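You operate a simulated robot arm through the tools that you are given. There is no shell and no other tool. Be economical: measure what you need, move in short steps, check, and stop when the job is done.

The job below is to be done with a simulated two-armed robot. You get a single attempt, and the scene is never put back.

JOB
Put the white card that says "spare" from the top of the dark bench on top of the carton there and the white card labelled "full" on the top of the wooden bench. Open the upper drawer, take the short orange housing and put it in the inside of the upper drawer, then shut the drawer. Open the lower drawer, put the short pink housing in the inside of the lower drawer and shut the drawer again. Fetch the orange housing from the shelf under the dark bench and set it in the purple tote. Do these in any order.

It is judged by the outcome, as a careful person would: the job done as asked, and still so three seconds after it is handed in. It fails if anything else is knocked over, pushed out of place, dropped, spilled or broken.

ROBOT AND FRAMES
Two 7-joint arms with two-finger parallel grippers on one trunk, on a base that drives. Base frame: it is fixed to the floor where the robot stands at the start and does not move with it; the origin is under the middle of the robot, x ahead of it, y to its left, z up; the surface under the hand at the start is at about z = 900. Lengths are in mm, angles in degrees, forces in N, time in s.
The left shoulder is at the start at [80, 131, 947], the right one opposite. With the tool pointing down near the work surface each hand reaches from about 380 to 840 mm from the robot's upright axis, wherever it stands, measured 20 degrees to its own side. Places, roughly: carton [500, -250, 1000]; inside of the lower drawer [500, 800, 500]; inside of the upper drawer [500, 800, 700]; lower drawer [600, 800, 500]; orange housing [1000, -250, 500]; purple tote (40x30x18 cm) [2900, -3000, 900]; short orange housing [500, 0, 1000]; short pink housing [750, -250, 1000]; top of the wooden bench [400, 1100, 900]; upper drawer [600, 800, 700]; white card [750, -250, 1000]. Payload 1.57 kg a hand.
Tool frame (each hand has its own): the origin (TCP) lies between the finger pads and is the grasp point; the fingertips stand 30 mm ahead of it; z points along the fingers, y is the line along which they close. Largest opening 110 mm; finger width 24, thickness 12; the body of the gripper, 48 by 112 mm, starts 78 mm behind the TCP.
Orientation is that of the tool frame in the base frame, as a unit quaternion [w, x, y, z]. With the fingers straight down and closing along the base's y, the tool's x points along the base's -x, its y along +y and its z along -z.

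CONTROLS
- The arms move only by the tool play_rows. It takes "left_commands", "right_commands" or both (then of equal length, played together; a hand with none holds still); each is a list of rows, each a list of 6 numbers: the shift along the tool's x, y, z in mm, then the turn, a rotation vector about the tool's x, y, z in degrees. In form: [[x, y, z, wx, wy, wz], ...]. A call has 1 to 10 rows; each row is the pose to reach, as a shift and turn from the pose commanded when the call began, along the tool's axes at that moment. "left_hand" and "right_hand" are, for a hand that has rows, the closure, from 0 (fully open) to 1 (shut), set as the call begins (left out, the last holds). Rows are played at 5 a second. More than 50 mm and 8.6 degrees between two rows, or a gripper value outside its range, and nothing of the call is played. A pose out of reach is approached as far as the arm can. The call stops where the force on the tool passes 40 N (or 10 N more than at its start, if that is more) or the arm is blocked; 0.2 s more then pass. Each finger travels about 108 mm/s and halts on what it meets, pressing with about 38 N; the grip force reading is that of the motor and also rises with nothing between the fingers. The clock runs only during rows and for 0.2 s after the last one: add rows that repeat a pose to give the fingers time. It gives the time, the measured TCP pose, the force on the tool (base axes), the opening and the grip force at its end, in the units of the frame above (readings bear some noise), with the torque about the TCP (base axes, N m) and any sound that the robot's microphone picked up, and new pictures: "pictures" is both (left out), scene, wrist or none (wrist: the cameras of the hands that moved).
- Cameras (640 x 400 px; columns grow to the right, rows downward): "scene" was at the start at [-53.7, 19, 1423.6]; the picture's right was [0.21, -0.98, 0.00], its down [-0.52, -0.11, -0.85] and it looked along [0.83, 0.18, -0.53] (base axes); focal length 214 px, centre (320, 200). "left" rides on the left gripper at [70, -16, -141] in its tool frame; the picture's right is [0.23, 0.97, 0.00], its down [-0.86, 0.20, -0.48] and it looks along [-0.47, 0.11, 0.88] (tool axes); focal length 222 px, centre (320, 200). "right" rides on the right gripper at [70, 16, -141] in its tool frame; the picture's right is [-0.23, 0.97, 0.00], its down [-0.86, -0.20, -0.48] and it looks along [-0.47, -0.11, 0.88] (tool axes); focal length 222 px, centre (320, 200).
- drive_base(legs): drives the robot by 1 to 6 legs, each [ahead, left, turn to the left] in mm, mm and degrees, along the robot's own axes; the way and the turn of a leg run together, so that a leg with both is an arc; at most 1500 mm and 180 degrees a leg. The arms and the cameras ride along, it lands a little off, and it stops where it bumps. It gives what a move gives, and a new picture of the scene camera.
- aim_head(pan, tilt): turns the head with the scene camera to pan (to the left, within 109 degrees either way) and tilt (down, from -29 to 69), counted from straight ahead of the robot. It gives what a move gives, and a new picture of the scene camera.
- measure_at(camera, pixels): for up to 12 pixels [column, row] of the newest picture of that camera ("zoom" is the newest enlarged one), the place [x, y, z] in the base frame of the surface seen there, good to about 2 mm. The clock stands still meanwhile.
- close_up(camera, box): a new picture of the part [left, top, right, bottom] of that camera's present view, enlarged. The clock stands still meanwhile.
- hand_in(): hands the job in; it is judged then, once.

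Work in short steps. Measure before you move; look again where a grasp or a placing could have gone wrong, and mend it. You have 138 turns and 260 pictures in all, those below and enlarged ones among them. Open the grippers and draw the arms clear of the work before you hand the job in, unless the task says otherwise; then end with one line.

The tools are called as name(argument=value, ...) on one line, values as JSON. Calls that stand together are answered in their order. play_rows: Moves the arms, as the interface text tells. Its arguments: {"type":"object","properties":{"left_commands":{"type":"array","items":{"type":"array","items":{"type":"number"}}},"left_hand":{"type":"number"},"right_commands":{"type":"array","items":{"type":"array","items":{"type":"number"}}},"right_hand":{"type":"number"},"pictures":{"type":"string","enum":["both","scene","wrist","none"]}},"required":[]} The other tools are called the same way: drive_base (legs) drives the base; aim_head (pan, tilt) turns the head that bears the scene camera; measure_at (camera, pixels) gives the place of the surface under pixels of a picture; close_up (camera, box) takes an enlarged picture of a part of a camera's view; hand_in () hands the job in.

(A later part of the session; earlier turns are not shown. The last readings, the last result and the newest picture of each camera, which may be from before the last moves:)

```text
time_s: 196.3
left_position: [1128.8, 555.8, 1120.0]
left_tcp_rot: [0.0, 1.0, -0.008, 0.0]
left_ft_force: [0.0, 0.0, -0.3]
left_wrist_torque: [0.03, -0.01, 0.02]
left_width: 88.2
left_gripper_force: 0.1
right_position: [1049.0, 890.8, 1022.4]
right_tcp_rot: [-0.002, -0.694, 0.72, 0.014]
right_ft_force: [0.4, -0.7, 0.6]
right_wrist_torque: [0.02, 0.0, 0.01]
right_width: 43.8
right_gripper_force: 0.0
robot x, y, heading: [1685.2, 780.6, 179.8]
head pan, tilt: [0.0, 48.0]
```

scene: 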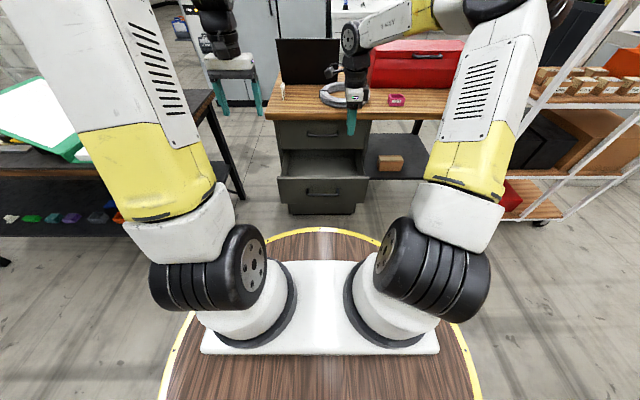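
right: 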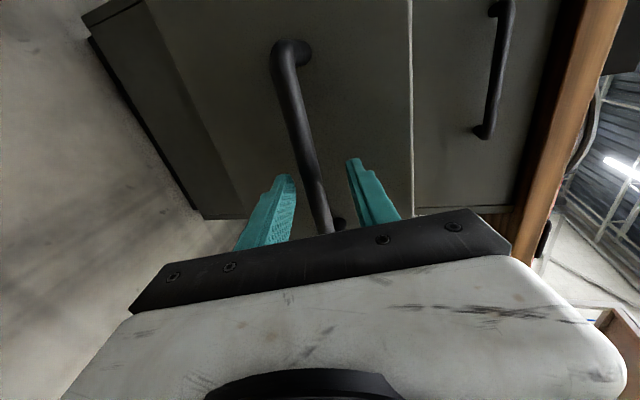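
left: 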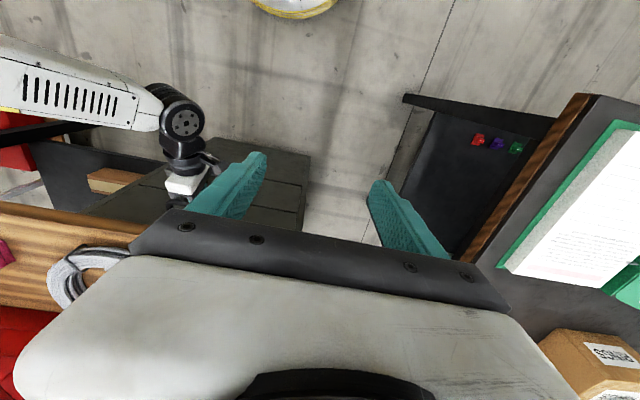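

Now I yaw the right hand back and raise it, then drive ahead to reach the pink housing.

play_rows(right_commands=[[0, 0, -12, 0, 0, -8.5], [0, 0, -24, 0, 0, -17], [0, 0, -36, 0, 0, -25.5], [0, 0, -48, 0, 0, -34], [0, 0, -60, 0, 0, -42.5], [0, 0, -72, 0, 0, -51], [0, 0, -84, 0, 0, -59.5], [0, 0, -96, 0, 0, -68], [0, 0, -108, 0, 0, -76.5], [0, 0, -120, 0, 0, -85]], right_hand=0, pictures="none")

drive_base(legs=[[355, 0, 0]])

```text
time_s: 198.5
left_position: [1128.7, 555.7, 1120.3]
left_tcp_rot: [0.001, 1.0, -0.008, 0.001]
left_ft_force: [0.1, 0.1, -0.7]
left_wrist_torque: [0.04, 0.0, -0.02]
left_width: 88.2
left_gripper_force: 0.0
right_position: [1052.2, 891.3, 1143.9]
right_tcp_rot: [-0.008, 0.998, -0.061, -0.013]
right_ft_force: [0.1, 0.6, 0.0]
right_wrist_torque: [-0.01, -0.01, 0.03]
right_width: 110.2
right_gripper_force: 0.1
robot x, y, heading: [1691.5, 782.8, 179.8]
head pan, tilt: [0.0, 48.0]
```

```text
time_s: 200.8
left_position: [774.5, 557.0, 1120.3]
left_tcp_rot: [0.001, 1.0, -0.008, 0.0]
left_ft_force: [0.8, -0.5, 0.2]
left_wrist_torque: [0.0, 0.0, -0.01]
left_width: 88.1
left_gripper_force: 0.1
right_position: [697.2, 890.0, 1143.9]
right_tcp_rot: [-0.009, 0.998, -0.062, -0.013]
right_ft_force: [0.3, 0.1, -0.6]
right_wrist_torque: [0.06, 0.0, 0.0]
right_width: 110.0
right_gripper_force: 0.0
robot x, y, heading: [1332.8, 784.4, 179.8]
head pan, tilt: [0.0, 48.0]
```

scene: 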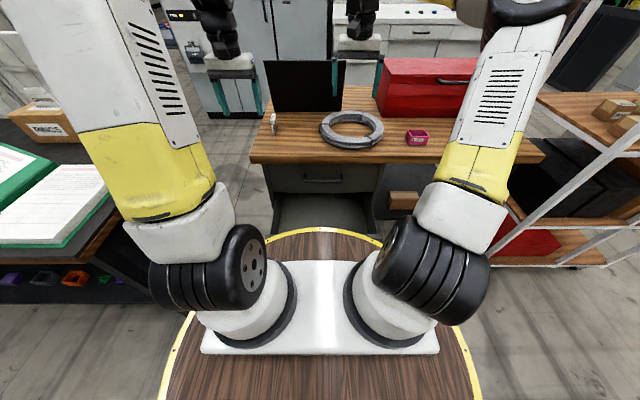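

Right hand to above pink (620,1179).

play_rows(right_commands=[[-16, -40, 0, -0.2, 0.2, -1], [-32, -79, 0, -0.3, 0.4, -2], [-48, -119, 0, -0.4, 0.6, -3], [-64, -158, 0, -0.6, 0.9, -4], [-80, -198, 0, -0.8, 1.1, -5], [-96, -238, 0, -0.9, 1.3, -6], [-112, -277, 0, -1, 1.5, -7.1], [-112, -277, 0, -1, 1.5, -7.1]], pictures="wrist")

close_up(camera="right", box=[220, 40, 420, 180])

measure_at(camera="zoom", pixels=[[238, 215], [360, 200], [375, 285], [280, 310], [300, 200], [320, 250]])

```text
time_s: 202.6
left_position: [776.5, 558.2, 1119.8]
left_tcp_rot: [0.001, 1.0, -0.008, 0.0]
left_ft_force: [-0.1, -0.5, -1.0]
left_wrist_torque: [0.0, -0.01, -0.05]
left_width: 88.0
left_gripper_force: 0.0
right_position: [646.3, 1161.3, 1139.2]
right_tcp_rot: [-0.001, 1.0, -0.002, -0.001]
right_ft_force: [0.5, 0.1, -0.1]
right_wrist_torque: [-0.03, -0.03, 0.0]
right_width: 109.9
right_gripper_force: 0.0
right hand out of reach, approached as far as the arm can: row 7, 8
robot x, y, heading: [1334.2, 779.5, 180.1]
head pan, tilt: [0.0, 48.0]
```

right: 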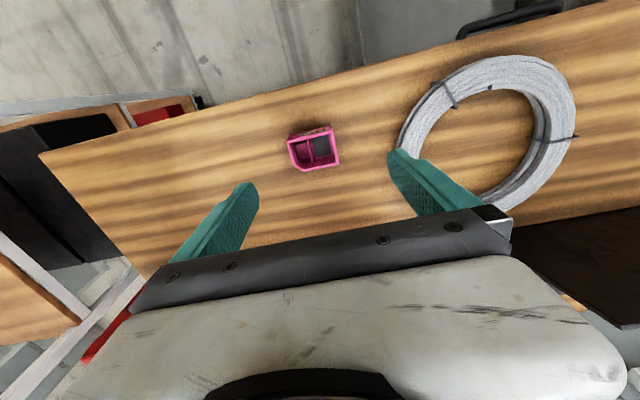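

```text
2.86 times, centred on (320, 110) of right
```

zoom: 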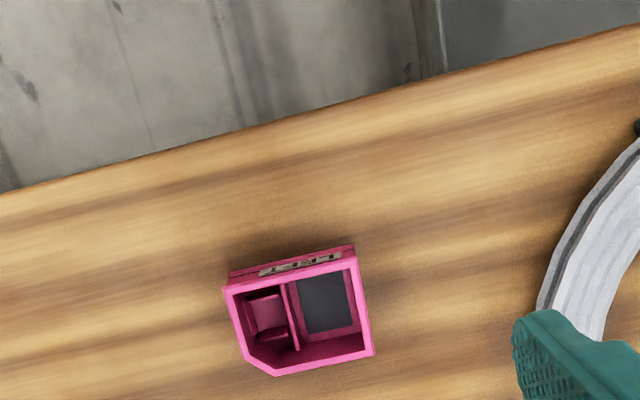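

```text
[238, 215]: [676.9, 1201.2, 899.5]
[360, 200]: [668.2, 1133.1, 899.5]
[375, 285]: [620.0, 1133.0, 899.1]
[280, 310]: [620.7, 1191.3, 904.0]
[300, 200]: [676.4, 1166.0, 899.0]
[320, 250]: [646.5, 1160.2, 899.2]
```

measure_at(camera="zoom", pixels=[[228, 290], [353, 260], [371, 352], [277, 373], [248, 358]])

play_rows(right_commands=[[0, 0, 45, 0, 0, 0], [-8, -6, 85, 0, 0, 0], [-17, -12, 120, 0, 0, 0], [-26, -18, 140, 0, 0, 0], [-26, -18, 140, 0, 0, 0]], pictures="wrist")

```text
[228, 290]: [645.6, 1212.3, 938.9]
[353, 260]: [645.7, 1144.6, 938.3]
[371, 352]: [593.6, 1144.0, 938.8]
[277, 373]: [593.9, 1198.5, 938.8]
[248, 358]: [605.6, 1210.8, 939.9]
```

```text
time_s: 203.8
left_position: [775.6, 555.9, 1121.1]
left_tcp_rot: [0.001, 1.0, -0.008, 0.0]
left_ft_force: [0.7, -0.4, 0.2]
left_wrist_torque: [-0.01, 0.02, 0.04]
left_width: 87.8
left_gripper_force: 0.1
right_position: [619.5, 1178.6, 997.7]
right_tcp_rot: [0.0, 1.0, 0.0, 0.0]
right_ft_force: [1.4, -0.8, -1.0]
right_wrist_torque: [0.0, 0.03, -0.03]
right_width: 109.9
right_gripper_force: 0.0
robot x, y, heading: [1332.4, 782.9, 180.0]
head pan, tilt: [0.0, 48.0]
```

right: 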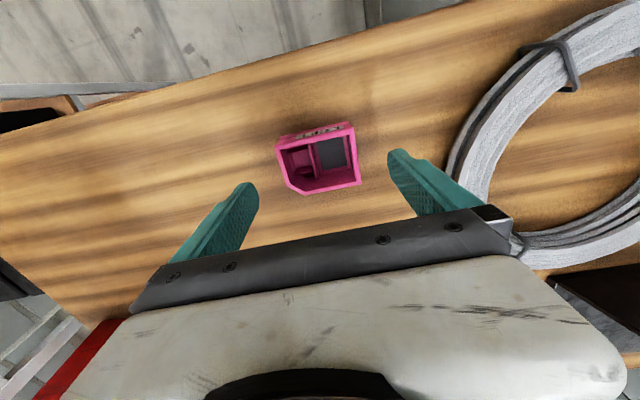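

Pink confirmed at (620,1178). Descend, grip and lift.

play_rows(right_commands=[[0, 0, 30, 0, 0, 0], [0, 0, 50, 0, 0, 0], [0, 0, 61, 0, 0, 0], [0, 0, 61, 0, 0, 0]], pictures="none")

play_rows(right_commands=[[0, 0, 0, 0, 0, 0], [0, 0, 0, 0, 0, 0], [0, 0, 0, 0, 0, 0], [0, 0, -30, 0, 0, 0], [0, 0, -70, 0, 0, 0], [8, 6, -110, 0, 0, 0], [25, 18, -150, 0, 0, 0], [45, 30, -190, 0, 0, 0]], right_hand=1, pictures="wrist")

```text
time_s: 204.8
left_position: [775.8, 557.0, 1119.7]
left_tcp_rot: [0.001, 1.0, -0.008, 0.0]
left_ft_force: [-0.1, 0.1, 1.5]
left_wrist_torque: [-0.01, -0.03, -0.01]
left_width: 87.8
left_gripper_force: 0.1
right_position: [621.1, 1178.9, 939.5]
right_tcp_rot: [0.0, 1.0, 0.0, 0.001]
right_ft_force: [-1.0, 0.2, 1.0]
right_wrist_torque: [0.0, 0.01, 0.02]
right_width: 109.9
right_gripper_force: 0.0
robot x, y, heading: [1338.5, 779.5, 180.1]
head pan, tilt: [0.0, 48.0]
```

```text
time_s: 206.6
left_position: [776.0, 555.8, 1119.4]
left_tcp_rot: [0.002, 1.0, -0.007, 0.001]
left_ft_force: [-0.5, 1.2, 0.4]
left_wrist_torque: [-0.02, -0.04, 0.02]
left_width: 87.9
left_gripper_force: 0.1
right_position: [665.9, 1147.5, 1129.8]
right_tcp_rot: [-0.001, 1.0, 0.0, 0.001]
right_ft_force: [-0.6, 1.6, -2.1]
right_wrist_torque: [-0.03, -0.04, 0.01]
right_width: 71.3
right_gripper_force: 38.0
robot x, y, heading: [1335.6, 783.1, 180.0]
head pan, tilt: [0.0, 48.0]
```

right: 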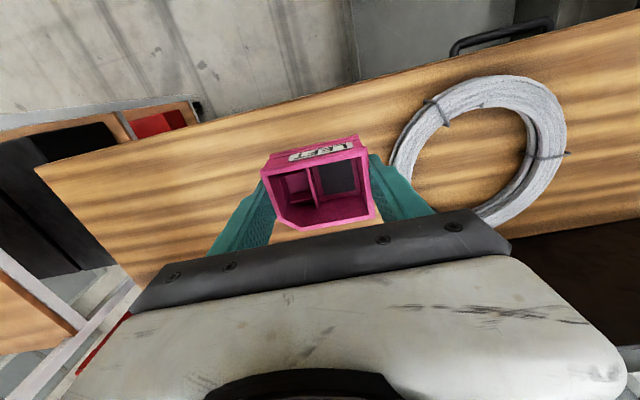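

Held. I back off 150 mm and bring the pink over the open lower drawer (825,940).

drive_base(legs=[[-150, 0, 0]])

play_rows(right_commands=[[2, 42, 0, 0, 0, 0], [4, 84, 0, 0, 0, 0], [6, 126, 20, 0, 0, 0], [8, 168, 50, 0, 0, 0], [10, 205, 80, 0, 0, 0], [10, 205, 120, 0, 0, 0], [10, 205, 150, 0, 0, 0], [10, 205, 150, 0, 0, 0]], pictures="both")

```text
time_s: 208.0
left_position: [927.1, 556.0, 1121.4]
left_tcp_rot: [0.0, 1.0, -0.007, 0.0]
left_ft_force: [0.1, 1.0, -1.1]
left_wrist_torque: [-0.02, -0.01, -0.02]
left_width: 88.0
left_gripper_force: 0.0
right_position: [817.1, 1147.5, 1129.7]
right_tcp_rot: [0.0, 1.0, 0.001, 0.001]
right_ft_force: [-0.5, -0.1, -0.1]
right_wrist_torque: [0.02, 0.01, 0.02]
right_width: 70.9
right_gripper_force: 37.7
robot x, y, heading: [1487.9, 780.3, 179.8]
head pan, tilt: [0.0, 48.0]
```

scene: 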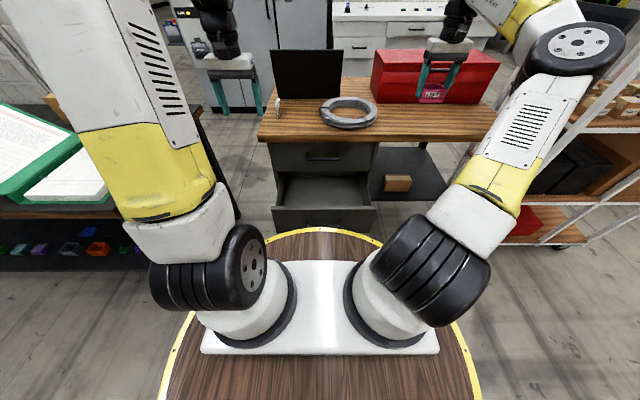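

```text
refused: row 4 steps farther than a row can; nothing moved
```

play_rows(right_commands=[[2, 40, 0, 0, 0, 0], [4, 80, 0, 0, 0, 0], [6, 120, 15, 0, 0, 0], [8, 160, 40, 0, 0, 0], [10, 190, 75, 0, 0, 0], [10, 205, 115, 0, 0, 0], [10, 205, 150, 0, 0, 0], [10, 205, 150, 0, 0, 0]], pictures="both")

```text
time_s: 209.8
left_position: [928.2, 555.8, 1121.4]
left_tcp_rot: [0.001, 1.0, -0.007, 0.0]
left_ft_force: [0.4, 0.2, 0.1]
left_wrist_torque: [0.04, 0.01, 0.0]
left_width: 88.0
left_gripper_force: 0.1
right_position: [828.9, 944.7, 978.4]
right_tcp_rot: [0.0, 1.0, 0.0, 0.001]
right_ft_force: [0.5, -0.1, -0.7]
right_wrist_torque: [0.05, 0.0, 0.0]
right_width: 71.2
right_gripper_force: 37.8
robot x, y, heading: [1487.8, 781.0, 179.8]
head pan, tilt: [0.0, 48.0]
5 turns are left
```

scene: 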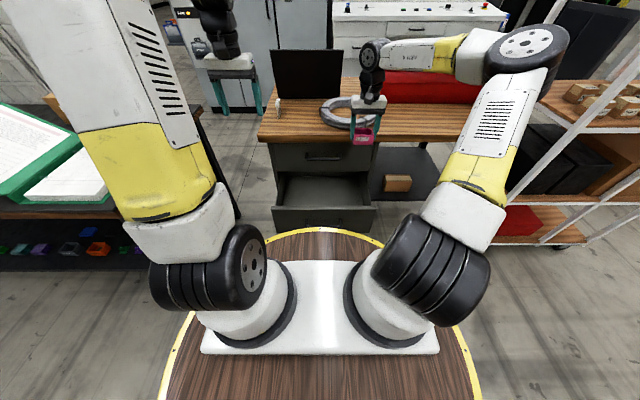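
right: 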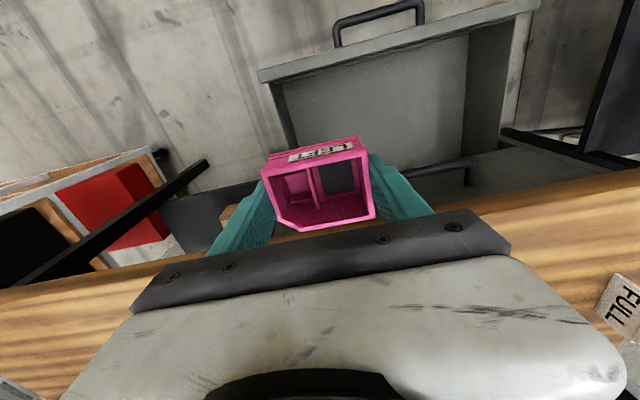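

Few turns remain, so I batch: lower pink into the drawer, release, rise, back off, pitch the hand forward; also measure the orange housing on the shelf (97,249).

measure_at(camera="scene", pixels=[[97, 249], [105, 245], [90, 252], [97, 255], [68, 250], [88, 232], [125, 248], [140, 245], [60, 262], [97, 243]])

measure_at(camera="right", pixels=[[400, 90], [450, 120], [340, 120], [290, 100], [500, 60], [400, 40]])

play_rows(right_commands=[[-24, 0, 42, 0, 0, 0], [-24, 0, 88, 0, 0, 0], [-24, 0, 134, 0, 0, 0], [-24, 0, 180, 0, 0, 0], [-24, 0, 226, 0, 0, 0], [-24, 0, 272, 0, 0, 0], [-24, 0, 318, 0, 0, 0], [-24, 0, 364, 0, 0, 0], [-24, 0, 408, 0, 0, 0], [-24, 0, 440, 0, 0, 0]], pictures="none")

play_rows(right_commands=[[0, 0, 6, 0, 0, 0], [0, 0, 12, 0, 0, 0], [0, 0, 17, 0, 0, 0], [0, 0, 21, 0, 0, 0], [0, 0, 25, 0, 0, 0]], pictures="none")

play_rows(right_commands=[[0, 0, 0, 0, 0, 0], [0, 0, 0, 0, 0, 0], [0, 0, 0, 0, 0, 0], [0, 0, -48, 0, 0, 0], [0, 0, -96, 0, 0, 0], [0, 0, -144, 0, 0, 0], [0, 0, -192, 0, 0, 0], [0, 0, -240, 0, 0, 0], [0, 0, -288, 0, 0, 0], [0, 0, -336, 0, 0, 0]], right_hand=0.2, pictures="wrist")

drive_base(legs=[[-257, 0, 0]])

play_rows(right_commands=[[-7, 0, 5, 0, -7.8, 0], [-15, 0, 11, 0, -15.6, 0], [-22, 0, 16, 0, -23.4, 0], [-30, 0, 22, 0, -31.2, 0], [-37, 0, 28, 0, -39, 0], [-45, 0, 33, 0, -46.8, 0], [-52, 0, 39, 0, -54.6, 0], [-60, 0, 44, 0, -62.3, 0], [-67, 0, 50, 0, -70, 0], [-67, 0, 50, 0, -70, 0]], right_hand=1, pictures="both")

```text
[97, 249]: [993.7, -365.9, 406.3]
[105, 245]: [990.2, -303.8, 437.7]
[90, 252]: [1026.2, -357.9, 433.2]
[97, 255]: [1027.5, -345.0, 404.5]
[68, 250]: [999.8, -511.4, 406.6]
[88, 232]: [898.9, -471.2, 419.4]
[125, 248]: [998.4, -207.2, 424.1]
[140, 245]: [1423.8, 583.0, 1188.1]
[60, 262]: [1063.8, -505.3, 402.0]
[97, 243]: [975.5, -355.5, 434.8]
```

```text
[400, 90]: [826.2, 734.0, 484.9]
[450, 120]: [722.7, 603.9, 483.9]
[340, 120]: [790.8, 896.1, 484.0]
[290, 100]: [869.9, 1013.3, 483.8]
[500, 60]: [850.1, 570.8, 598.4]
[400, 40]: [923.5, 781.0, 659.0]
```

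```text
time_s: 212.0
left_position: [926.4, 555.8, 1121.4]
left_tcp_rot: [0.001, 1.0, -0.008, 0.001]
left_ft_force: [0.8, -0.3, 0.2]
left_wrist_torque: [0.02, 0.03, 0.01]
left_width: 88.0
left_gripper_force: 0.0
right_position: [804.6, 940.7, 536.7]
right_tcp_rot: [0.0, 1.0, 0.0, 0.0]
right_ft_force: [-0.3, 0.4, -1.4]
right_wrist_torque: [0.04, -0.01, -0.01]
right_width: 71.1
right_gripper_force: 38.4
robot x, y, heading: [1486.1, 784.6, 180.0]
head pan, tilt: [0.0, 48.0]
```

```text
time_s: 213.1
left_position: [927.1, 556.1, 1120.4]
left_tcp_rot: [0.001, 1.0, -0.008, 0.001]
left_ft_force: [1.1, -0.1, 0.6]
left_wrist_torque: [0.03, 0.03, 0.02]
left_width: 87.8
left_gripper_force: 0.1
right_position: [799.2, 942.2, 522.8]
right_tcp_rot: [0.0, 1.0, 0.0, -0.003]
right_ft_force: [-1.1, -1.5, 7.5]
right_wrist_torque: [0.1, -0.2, 0.0]
right_width: 71.1
right_gripper_force: 37.9
robot x, y, heading: [1484.1, 786.3, 179.9]
head pan, tilt: [0.0, 48.0]
stopped in row 5 (right hand): the force on the tool passed its limit at 45 N (the readings are from after the stop); the commanded pose is now the measured one
```

```text
time_s: 215.2
left_position: [926.3, 556.1, 1119.9]
left_tcp_rot: [0.0, 1.0, -0.007, 0.0]
left_ft_force: [-0.1, 0.4, -0.3]
left_wrist_torque: [0.03, -0.07, 0.02]
left_width: 88.1
left_gripper_force: 0.1
right_position: [801.8, 941.5, 856.2]
right_tcp_rot: [0.0, 1.0, -0.001, -0.001]
right_ft_force: [-0.4, -0.9, -0.2]
right_wrist_torque: [0.02, -0.02, 0.02]
right_width: 88.0
right_gripper_force: 0.1
robot x, y, heading: [1489.3, 782.9, 180.0]
head pan, tilt: [0.0, 48.0]
```

right: 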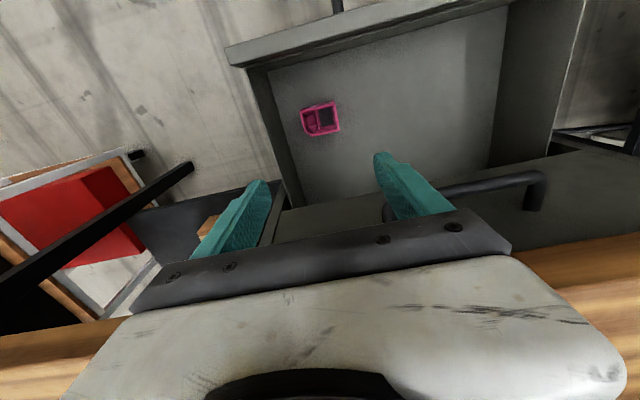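

```text
time_s: 217.1
left_position: [1180.0, 552.8, 1121.0]
left_tcp_rot: [0.0, 1.0, -0.004, 0.0]
left_ft_force: [0.5, 0.2, -0.2]
left_wrist_torque: [-0.01, -0.02, -0.01]
left_width: 87.9
left_gripper_force: 0.1
right_position: [1053.9, 937.3, 856.7]
right_tcp_rot: [0.0, 1.0, 0.003, -0.003]
right_ft_force: [-0.1, -0.3, 0.3]
right_wrist_torque: [-0.02, -0.03, 0.0]
right_width: 87.8
right_gripper_force: 0.1
robot x, y, heading: [1737.2, 782.8, -179.5]
head pan, tilt: [0.0, 48.0]
```

scene: 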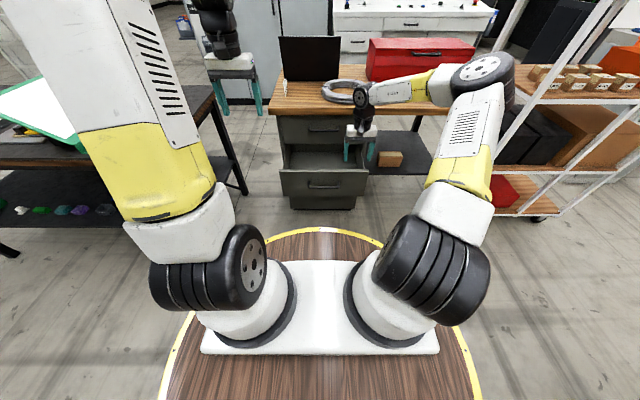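

```text
time_s: 219.3
left_position: [1180.4, 554.2, 1120.8]
left_tcp_rot: [0.001, 1.0, -0.004, 0.0]
left_ft_force: [0.2, -0.4, -0.3]
left_wrist_torque: [-0.02, 0.02, 0.0]
left_width: 87.8
left_gripper_force: 0.0
right_position: [987.1, 937.7, 805.8]
right_tcp_rot: [0.002, 0.817, 0.003, -0.577]
right_ft_force: [0.1, 0.2, 0.3]
right_wrist_torque: [0.02, -0.02, -0.01]
right_width: 0.0
right_gripper_force: 21.6
robot x, y, heading: [1734.1, 786.3, -179.7]
head pan, tilt: [0.0, 48.0]
4 turns are left
```

scene: 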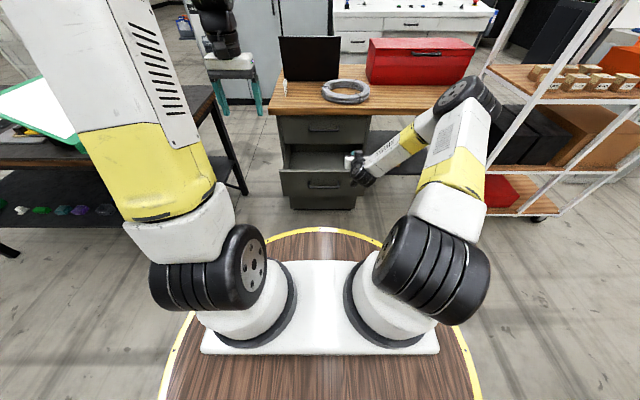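
right: 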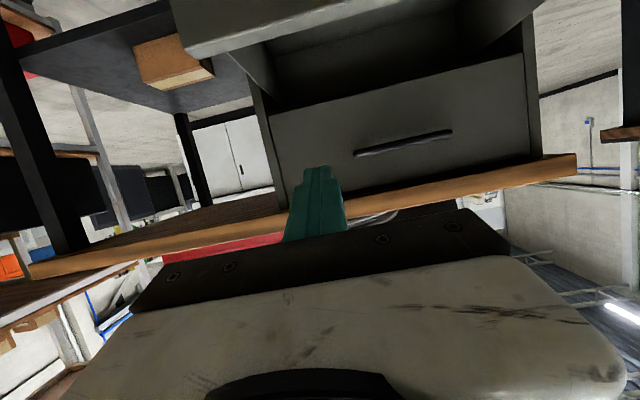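

Pink lies in the drawer. Next batch: lower the hand in front of the drawer face, drive ahead to push it nearly shut, finish by arm under force limit, back off, go to the shelf side of the dark bench and look at the orange housing.

play_rows(right_commands=[[7, 0, -19, 0, 0, 0], [40, 0, -7, 0, 0, 0], [73, 0, 5, 0, 0, 0], [106, 0, 17, 0, 0, 0], [139, 0, 28, 0, 0, 0], [172, 0, 40, 0, 0, 0], [200, 0, 51, 0, 0, 0], [200, 0, 51, 0, 0, 0]], right_hand=1, pictures="none")

drive_base(legs=[[268, 0, 0]])

play_rows(right_commands=[[-2, 0, 5, 0, 0, 0], [-4, 0, 10, 0, 0, 0], [-5.5, 0, 15, 0, 0, 0], [-7.2, 0, 20, 0, 0, 0], [-9, 0, 25, 0, 0, 0], [-11, 0, 30, 0, 0, 0], [-13, 0, 36, 0, 0, 0]], pictures="none")

play_rows(right_commands=[[0, 0, -20, 0, 0, 0], [0, 0, -40, 0, 0, 0], [0, 0, -60, 0, 0, 0]], pictures="scene")

drive_base(legs=[[-490, 0, -0.3], [0, 1274, 0]])

play_rows(right_commands=[[35, 0, 13, 0, 2, 0], [70, 0, 26, 0, 4, 0], [105, 0, 38, 0, 6, 0], [140, 0, 51, 0, 8, 0], [176, 0, 64, 0, 10, 0], [176, 0, 64, 0, 10, 0]], right_hand=0, pictures="wrist")

measure_at(camera="right", pixels=[[280, 190], [300, 190], [320, 190], [334, 185], [334, 192], [334, 200], [350, 190], [365, 190], [334, 175], [310, 180], [355, 180], [334, 165]])

aim_head(pan=-8.7, tilt=44.5)

measure_at(camera="scene", pixels=[[320, 200], [312, 200], [328, 200], [320, 192], [320, 208], [304, 200], [336, 200], [312, 192], [328, 192], [312, 208], [328, 208], [296, 200]])

close_up(camera="scene", box=[240, 140, 400, 260])

```text
time_s: 221.1
left_position: [1181.3, 554.0, 1120.3]
left_tcp_rot: [0.001, 1.0, -0.005, 0.001]
left_ft_force: [0.1, -0.1, -0.9]
left_wrist_torque: [0.02, -0.01, 0.03]
left_width: 88.1
left_gripper_force: 0.0
right_position: [1005.8, 938.5, 599.3]
right_tcp_rot: [0.002, 0.818, 0.003, -0.576]
right_ft_force: [0.0, 0.7, 0.1]
right_wrist_torque: [-0.02, -0.03, -0.01]
right_width: 0.0
right_gripper_force: 21.6
robot x, y, heading: [1736.5, 784.7, -179.6]
head pan, tilt: [0.0, 48.0]
```

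```text
time_s: 223.0
left_position: [917.4, 552.0, 1119.7]
left_tcp_rot: [0.002, 1.0, -0.005, 0.0]
left_ft_force: [-0.5, 0.6, 0.4]
left_wrist_torque: [0.0, 0.01, -0.03]
left_width: 88.0
left_gripper_force: 0.1
right_position: [741.7, 937.9, 600.3]
right_tcp_rot: [0.002, 0.818, 0.002, -0.575]
right_ft_force: [-0.2, -0.1, -0.5]
right_wrist_torque: [-0.03, -0.02, 0.0]
right_width: 0.0
right_gripper_force: 21.0
robot x, y, heading: [1474.8, 783.5, -179.8]
head pan, tilt: [0.0, 48.0]
```

scene: 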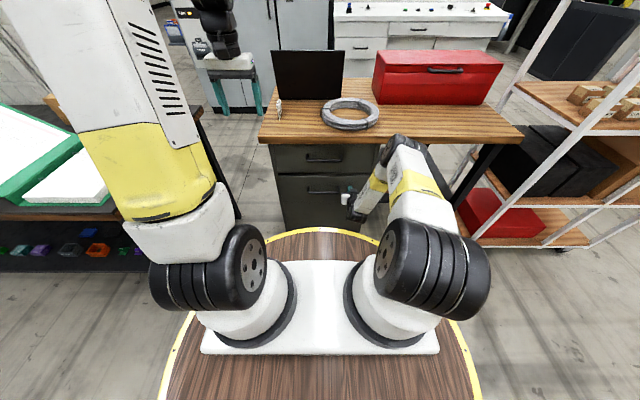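

```text
time_s: 224.1
left_position: [916.5, 552.9, 1120.9]
left_tcp_rot: [0.001, 1.0, -0.006, 0.0]
left_ft_force: [0.5, -0.3, 0.7]
left_wrist_torque: [0.02, -0.01, 0.01]
left_width: 88.1
left_gripper_force: 0.0
right_position: [722.4, 935.4, 598.4]
right_tcp_rot: [0.001, 0.82, 0.001, -0.573]
right_ft_force: [4.0, -0.2, -0.3]
right_wrist_torque: [0.04, 0.0, 0.02]
right_width: 0.0
right_gripper_force: 21.6
robot x, y, heading: [1477.2, 783.4, -179.9]
head pan, tilt: [0.0, 48.0]
stopped in row 5 (right hand): the force on the tool passed its limit at 54 N (the readings are from after the stop); the commanded pose is now the measured one
```

```text
time_s: 224.8
left_position: [917.4, 551.8, 1120.5]
left_tcp_rot: [0.001, 1.0, -0.006, 0.0]
left_ft_force: [0.3, 0.6, 0.6]
left_wrist_torque: [0.0, -0.01, -0.02]
left_width: 88.0
left_gripper_force: 0.1
right_position: [777.8, 936.3, 620.2]
right_tcp_rot: [0.002, 0.819, 0.002, -0.573]
right_ft_force: [1.3, 0.0, 0.1]
right_wrist_torque: [0.0, -0.02, 0.03]
right_width: 0.0
right_gripper_force: 21.0
robot x, y, heading: [1475.0, 784.5, -179.6]
head pan, tilt: [0.0, 48.0]
```

scene: 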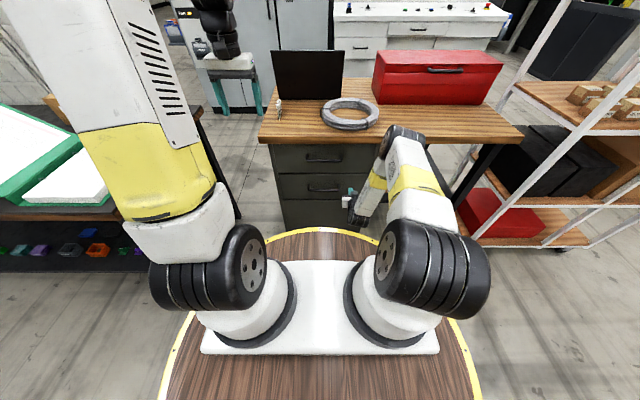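

```text
time_s: 233.8
left_position: [1411.6, -737.5, 1118.9]
left_tcp_rot: [0.0, 1.0, -0.004, 0.0]
left_ft_force: [0.2, 0.1, 0.8]
left_wrist_torque: [-0.02, -0.01, 0.0]
left_width: 87.8
left_gripper_force: 0.1
right_position: [1271.8, -353.1, 620.1]
right_tcp_rot: [0.002, 0.819, 0.003, -0.573]
right_ft_force: [-0.9, 0.4, 0.4]
right_wrist_torque: [0.0, -0.02, 0.0]
right_width: 0.0
right_gripper_force: 21.8
robot x, y, heading: [1966.7, -507.5, -179.7]
head pan, tilt: [0.0, 48.0]
```

scene: 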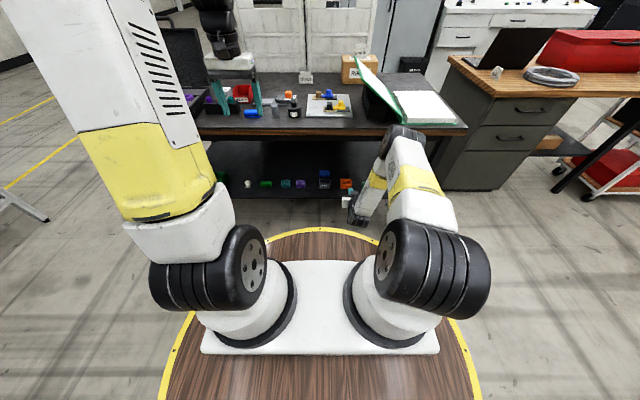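

```text
time_s: 235.2
left_position: [1411.0, -737.9, 1120.2]
left_tcp_rot: [0.001, 1.0, -0.005, 0.0]
left_ft_force: [0.2, -0.6, -0.1]
left_wrist_torque: [0.01, 0.03, -0.01]
left_width: 88.1
left_gripper_force: 0.1
right_position: [1269.4, -353.9, 433.0]
right_tcp_rot: [0.002, 0.866, 0.003, -0.5]
right_ft_force: [0.2, 0.0, 0.5]
right_wrist_torque: [0.0, 0.01, 0.02]
right_width: 109.6
right_gripper_force: 0.1
robot x, y, heading: [1966.2, -508.9, -179.6]
head pan, tilt: [0.0, 48.0]
```

right: 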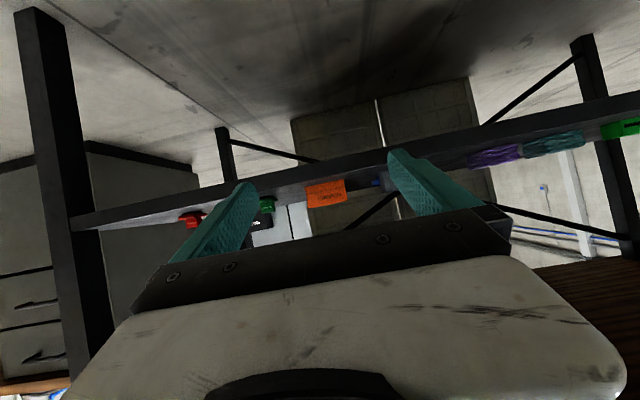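

```text
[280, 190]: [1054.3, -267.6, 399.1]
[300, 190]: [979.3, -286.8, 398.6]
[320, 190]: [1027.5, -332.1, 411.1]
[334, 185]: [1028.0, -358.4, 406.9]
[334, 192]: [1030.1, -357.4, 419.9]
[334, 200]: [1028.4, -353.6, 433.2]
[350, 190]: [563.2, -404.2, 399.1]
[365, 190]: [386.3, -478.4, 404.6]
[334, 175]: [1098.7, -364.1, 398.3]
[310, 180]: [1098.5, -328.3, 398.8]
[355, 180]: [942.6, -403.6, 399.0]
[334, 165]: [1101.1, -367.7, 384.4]
```

```text
time_s: 235.9
left_position: [1411.6, -736.2, 1121.1]
left_tcp_rot: [0.001, 1.0, -0.005, 0.0]
left_ft_force: [-0.1, 0.5, -0.5]
left_wrist_torque: [-0.01, 0.03, -0.01]
left_width: 87.9
left_gripper_force: 0.0
right_position: [1270.1, -353.7, 433.2]
right_tcp_rot: [0.001, 0.866, 0.002, -0.501]
right_ft_force: [-0.1, -0.9, 0.2]
right_wrist_torque: [0.0, 0.0, -0.04]
right_width: 110.0
right_gripper_force: 0.1
robot x, y, heading: [1965.0, -506.5, -179.5]
head pan, tilt: [-8.7, 44.5]
```

scene: 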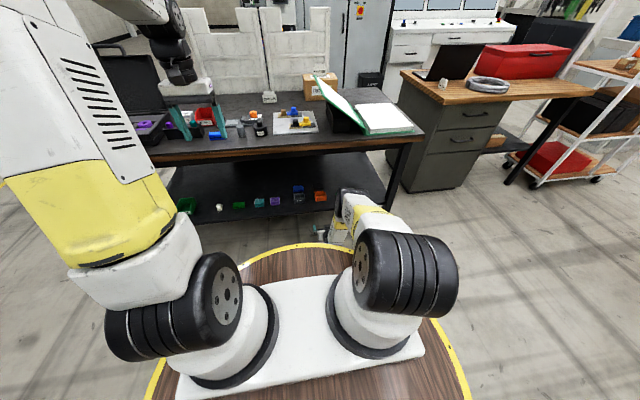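

```text
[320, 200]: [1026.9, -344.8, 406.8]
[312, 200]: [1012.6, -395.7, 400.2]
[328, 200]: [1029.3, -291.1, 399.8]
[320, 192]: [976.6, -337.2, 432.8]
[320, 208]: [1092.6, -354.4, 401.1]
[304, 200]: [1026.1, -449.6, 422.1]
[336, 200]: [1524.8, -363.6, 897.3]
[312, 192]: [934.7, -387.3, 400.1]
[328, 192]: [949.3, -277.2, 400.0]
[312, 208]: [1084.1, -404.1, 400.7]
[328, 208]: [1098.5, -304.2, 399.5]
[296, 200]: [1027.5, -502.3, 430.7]
```

```text
3.33 times, centred on (320, 200) of scene
3 turns are left
```

zoom: 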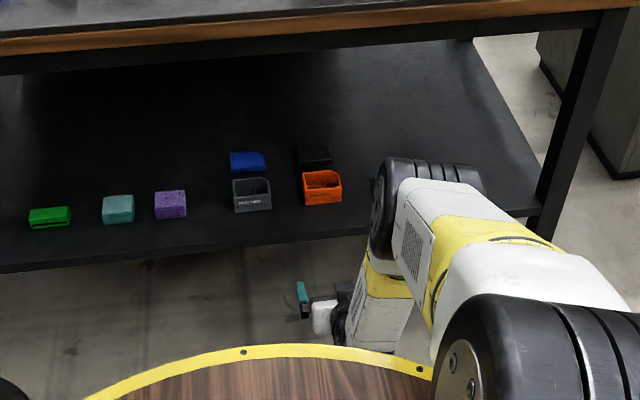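

Both drawers are shut. Orange on the shelf: centre ≈(1001,−340), 74 wide, top z≈433. I batch: align, enter, grip, lift, retreat, raise and level the hand, then travel round the white cart's west side to view the tote.

play_rows(right_commands=[[0, -7, 0, 0, 0, 0], [0, -12, 0, 0, 0, 0], [0, -12, 0, 0, 0, 0]], right_hand=0, pictures="none")

drive_base(legs=[[202, 0, 0]])

play_rows(right_commands=[[-8, 0, 14, 0, 0, 0], [-16, 0, 28, 0, 0, 0], [-24, 0, 42, 0, 0, 0], [-32.5, 0, 56.3, 0, 0, 0], [-32.5, 0, 56.3, 0, 0, 0]], pictures="wrist")

play_rows(right_commands=[[0, 0, 0, 0, 0, 0], [0, 0, 0, 0, 0, 0], [0, 0, 0, 0, 0, 0], [0, 0, 0, 0, 0, 0], [-17, 0, -10, 0, 0, 0], [-35, 0, -20, 0, 0, 0], [-52, 0, -30, 0, 0, 0]], right_hand=1, pictures="wrist")

drive_base(legs=[[-195, 0, -0.4]])

play_rows(right_commands=[[-37, 0, -22, 0, 0, 0], [-74, 0, -43, 0, 0, 0], [-111, 0, -64, 0, 0, 0], [-148, 0, -86, 0, 0, 0], [-185, 0, -107, 0, 0, 0], [-222, 0, -128, 0, 0, 0], [-259, 0, -150, 0, 0, 0], [-296, 0, -171, 0, 0, 0], [-333, 0, -192, 0, 0, 0], [-370, 0, -214, 0, 0, 0]], pictures="none")

play_rows(right_commands=[[-15, 0, -23, 0, 7.5, 0], [-31, 0, -47, 0, 15, 0], [-46, 0, -70, 0, 22.5, 0], [-62, 0, -94, 0, 30, 0], [-77, 0, -117, 0, 37.5, 0], [-92, 0, -140, 0, 45, 0], [-108, 0, -164, 0, 52.5, 0], [-123, 0, -187, 0, 60, 0]], pictures="wrist")

drive_base(legs=[[0, 1440, 0], [1500, 0, 0], [0, 875, 0], [0, 875, 0], [0, 0, 180], [850, 0, 0]])

aim_head(pan=25, tilt=15)

measure_at(camera="scene", pixels=[[320, 200], [300, 200], [340, 200], [320, 185], [320, 215], [280, 200], [360, 200], [300, 185], [340, 185], [300, 215], [340, 215], [320, 240]])

close_up(camera="scene", box=[200, 120, 440, 280])

measure_at(camera="zoom", pixels=[[200, 150], [260, 150], [320, 150], [380, 150], [440, 150], [500, 150], [200, 250], [260, 250], [320, 250], [380, 250], [440, 250], [500, 250]])

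```text
time_s: 236.7
left_position: [1410.9, -737.8, 1120.0]
left_tcp_rot: [0.0, 1.0, -0.005, 0.0]
left_ft_force: [-1.1, -0.4, 0.3]
left_wrist_torque: [-0.03, 0.01, 0.0]
left_width: 88.1
left_gripper_force: 0.1
right_position: [1272.0, -342.2, 433.4]
right_tcp_rot: [0.002, 0.866, 0.002, -0.5]
right_ft_force: [-0.2, 0.0, 0.3]
right_wrist_torque: [-0.03, -0.02, -0.02]
right_width: 109.9
right_gripper_force: 0.1
robot x, y, heading: [1968.8, -511.1, -179.4]
head pan, tilt: [-8.7, 44.5]
```

```text
time_s: 238.3
left_position: [1212.9, -740.4, 1120.6]
left_tcp_rot: [0.001, 1.0, -0.002, 0.001]
left_ft_force: [0.4, 0.1, 0.0]
left_wrist_torque: [-0.01, 0.01, 0.0]
left_width: 88.0
left_gripper_force: 0.0
right_position: [1072.9, -346.0, 432.0]
right_tcp_rot: [0.003, 0.866, 0.004, -0.499]
right_ft_force: [-0.2, -0.6, 0.6]
right_wrist_torque: [0.0, 0.0, -0.01]
right_width: 110.0
right_gripper_force: 0.1
robot x, y, heading: [1773.4, -510.1, -179.6]
head pan, tilt: [-8.7, 44.5]
```

scene: 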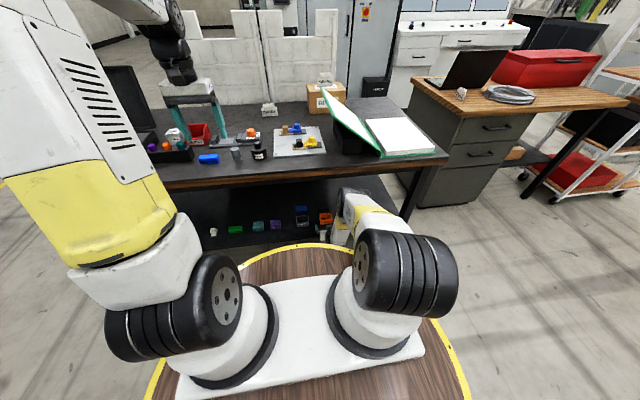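

```text
time_s: 239.5
left_position: [1214.0, -741.5, 1120.5]
left_tcp_rot: [0.0, 1.0, -0.003, 0.0]
left_ft_force: [-0.4, -0.1, 0.2]
left_wrist_torque: [-0.02, 0.01, -0.02]
left_width: 87.9
left_gripper_force: 0.0
right_position: [1008.1, -347.2, 432.4]
right_tcp_rot: [0.003, 0.866, 0.004, -0.5]
right_ft_force: [0.4, -0.1, 0.2]
right_wrist_torque: [0.0, 0.01, -0.01]
right_width: 110.1
right_gripper_force: 0.0
robot x, y, heading: [1769.8, -508.9, -179.6]
head pan, tilt: [-8.7, 44.5]
```

right: 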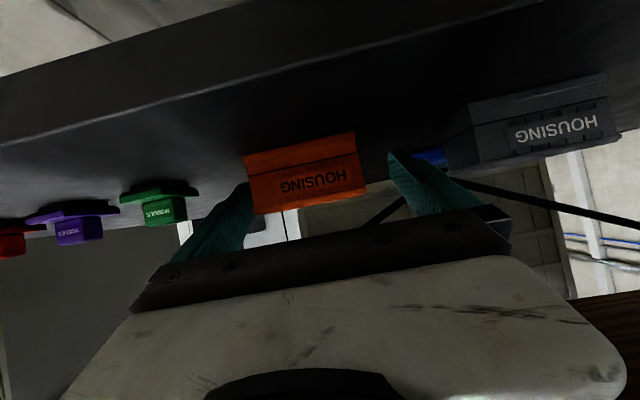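

```text
time_s: 241.1
left_position: [1213.1, -740.0, 1121.7]
left_tcp_rot: [0.001, 1.0, -0.003, 0.0]
left_ft_force: [0.1, 0.2, 0.7]
left_wrist_torque: [0.04, -0.01, 0.0]
left_width: 87.7
left_gripper_force: 0.1
right_position: [1009.5, -346.5, 495.9]
right_tcp_rot: [0.004, 0.866, 0.004, -0.5]
right_ft_force: [0.1, -0.3, 0.3]
right_wrist_torque: [-0.02, 0.0, -0.01]
right_width: 71.5
right_gripper_force: 37.6
robot x, y, heading: [1769.6, -507.8, -179.4]
head pan, tilt: [-8.7, 44.5]
```

right: 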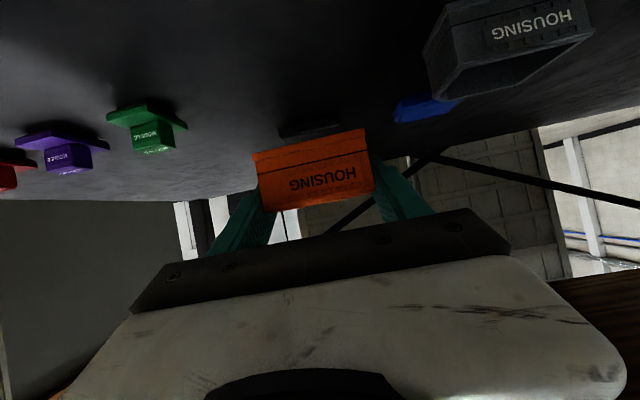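

```text
time_s: 242.7
left_position: [1406.3, -734.6, 1120.1]
left_tcp_rot: [0.001, 1.0, -0.006, -0.001]
left_ft_force: [-0.2, -0.4, -0.2]
left_wrist_torque: [0.03, 0.0, 0.01]
left_width: 88.0
left_gripper_force: 0.1
right_position: [1202.2, -341.1, 494.9]
right_tcp_rot: [0.001, 0.866, 0.002, -0.5]
right_ft_force: [-0.6, -0.7, -0.8]
right_wrist_torque: [0.0, 0.0, 0.02]
right_width: 71.4
right_gripper_force: 38.3
robot x, y, heading: [1966.1, -510.4, -179.8]
head pan, tilt: [-8.7, 44.5]
```

scene: 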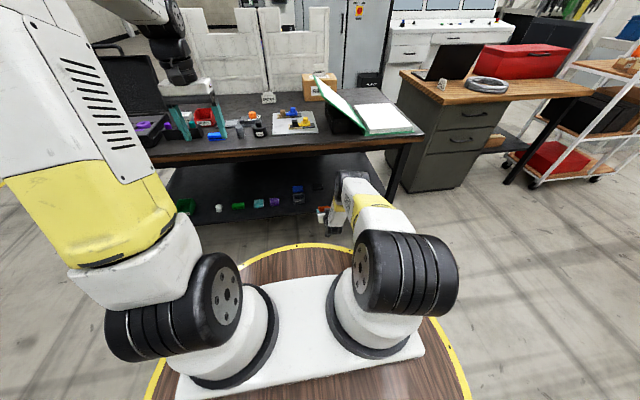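

```text
time_s: 244.9
left_position: [1406.6, -736.5, 1120.5]
left_tcp_rot: [0.001, 1.0, -0.006, 0.001]
left_ft_force: [0.0, -0.5, 0.6]
left_wrist_torque: [0.02, -0.07, -0.01]
left_width: 87.8
left_gripper_force: 0.0
right_position: [1202.9, -337.6, 921.3]
right_tcp_rot: [0.001, 0.866, 0.002, -0.499]
right_ft_force: [-0.5, -1.0, -0.5]
right_wrist_torque: [0.01, -0.02, 0.0]
right_width: 71.4
right_gripper_force: 37.8
robot x, y, heading: [1962.4, -508.0, -180.0]
head pan, tilt: [-8.7, 44.5]
```

```text
time_s: 246.7
left_position: [1405.7, -737.3, 1120.4]
left_tcp_rot: [0.001, 1.0, -0.006, 0.0]
left_ft_force: [-0.1, -0.6, 1.1]
left_wrist_torque: [0.04, 0.01, 0.02]
left_width: 88.0
left_gripper_force: 0.0
right_position: [1306.0, -340.2, 1121.4]
right_tcp_rot: [0.001, 1.0, 0.002, 0.0]
right_ft_force: [0.0, -0.1, -0.5]
right_wrist_torque: [0.01, 0.0, 0.01]
right_width: 71.5
right_gripper_force: 38.4
robot x, y, heading: [1963.7, -508.0, -179.9]
head pan, tilt: [-8.7, 44.5]
```

right: 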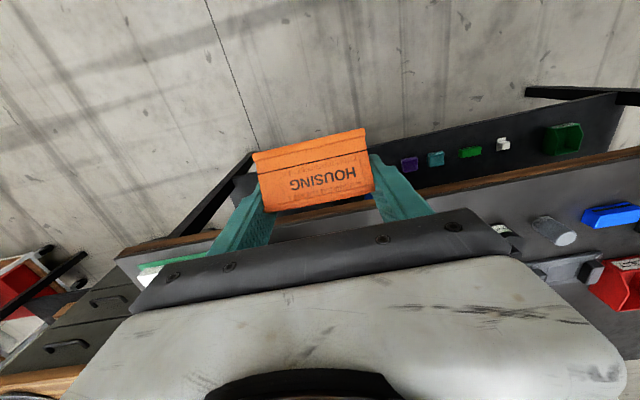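

```text
time_s: 280.7
left_position: [1787.9, -3441.8, 1119.0]
left_tcp_rot: [0.0, 0.017, 1.0, 0.001]
left_ft_force: [-0.8, 0.3, -0.2]
left_wrist_torque: [0.0, -0.02, -0.02]
left_width: 87.9
left_gripper_force: 0.0
right_position: [1877.9, -3838.8, 1120.3]
right_tcp_rot: [0.0, 0.008, 1.0, 0.001]
right_ft_force: [0.1, -0.2, -1.7]
right_wrist_torque: [0.01, 0.03, 0.0]
right_width: 71.5
right_gripper_force: 37.7
robot x, y, heading: [1225.0, -3658.5, -1.0]
head pan, tilt: [-8.7, 44.5]
```

scene: 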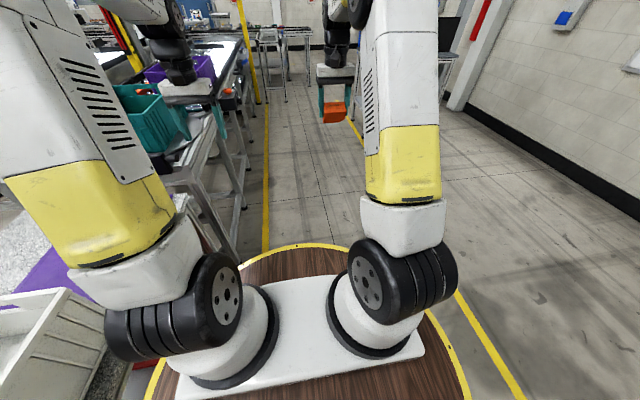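

```text
time_s: 281.7
left_position: [1788.2, -3441.9, 1120.8]
left_tcp_rot: [0.0, 0.016, 1.0, 0.0]
left_ft_force: [0.6, -0.4, 0.6]
left_wrist_torque: [0.02, 0.0, -0.03]
left_width: 88.2
left_gripper_force: 0.1
right_position: [1880.3, -3839.0, 1119.4]
right_tcp_rot: [0.0, 0.009, 1.0, 0.001]
right_ft_force: [0.5, 0.3, -0.3]
right_wrist_torque: [0.01, -0.03, -0.03]
right_width: 71.7
right_gripper_force: 37.7
robot x, y, heading: [1224.4, -3656.1, -1.1]
head pan, tilt: [25.0, 15.0]
```

scene: 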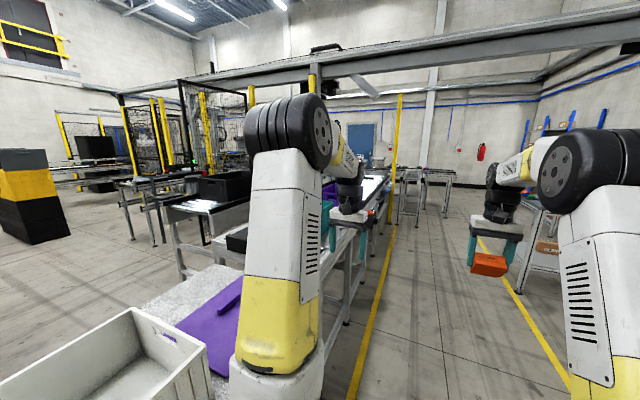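

```text
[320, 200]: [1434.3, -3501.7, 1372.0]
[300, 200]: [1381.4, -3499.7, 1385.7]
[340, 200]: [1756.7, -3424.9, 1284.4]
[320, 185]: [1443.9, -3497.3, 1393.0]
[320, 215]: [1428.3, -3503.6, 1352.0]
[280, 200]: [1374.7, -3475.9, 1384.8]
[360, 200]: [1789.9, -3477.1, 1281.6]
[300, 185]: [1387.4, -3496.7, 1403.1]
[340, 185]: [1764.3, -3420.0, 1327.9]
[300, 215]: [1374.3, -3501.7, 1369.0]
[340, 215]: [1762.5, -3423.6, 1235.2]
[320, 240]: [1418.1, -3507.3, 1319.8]
```

```text
2.50 times, centred on (320, 200) of scene
```

zoom: 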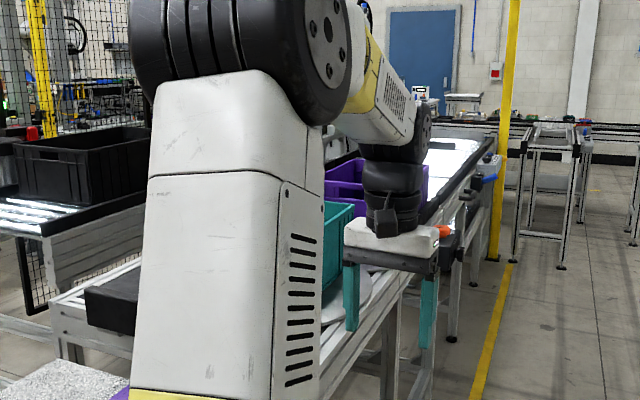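

```text
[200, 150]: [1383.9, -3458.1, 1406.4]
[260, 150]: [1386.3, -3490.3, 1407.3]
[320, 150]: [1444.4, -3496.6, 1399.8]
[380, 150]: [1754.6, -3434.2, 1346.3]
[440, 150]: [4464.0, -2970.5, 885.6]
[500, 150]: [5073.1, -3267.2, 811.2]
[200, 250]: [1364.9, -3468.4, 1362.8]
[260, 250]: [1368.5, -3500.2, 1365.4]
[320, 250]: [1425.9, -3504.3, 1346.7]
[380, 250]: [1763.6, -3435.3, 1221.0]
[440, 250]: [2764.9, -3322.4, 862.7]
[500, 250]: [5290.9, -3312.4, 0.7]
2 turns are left
```

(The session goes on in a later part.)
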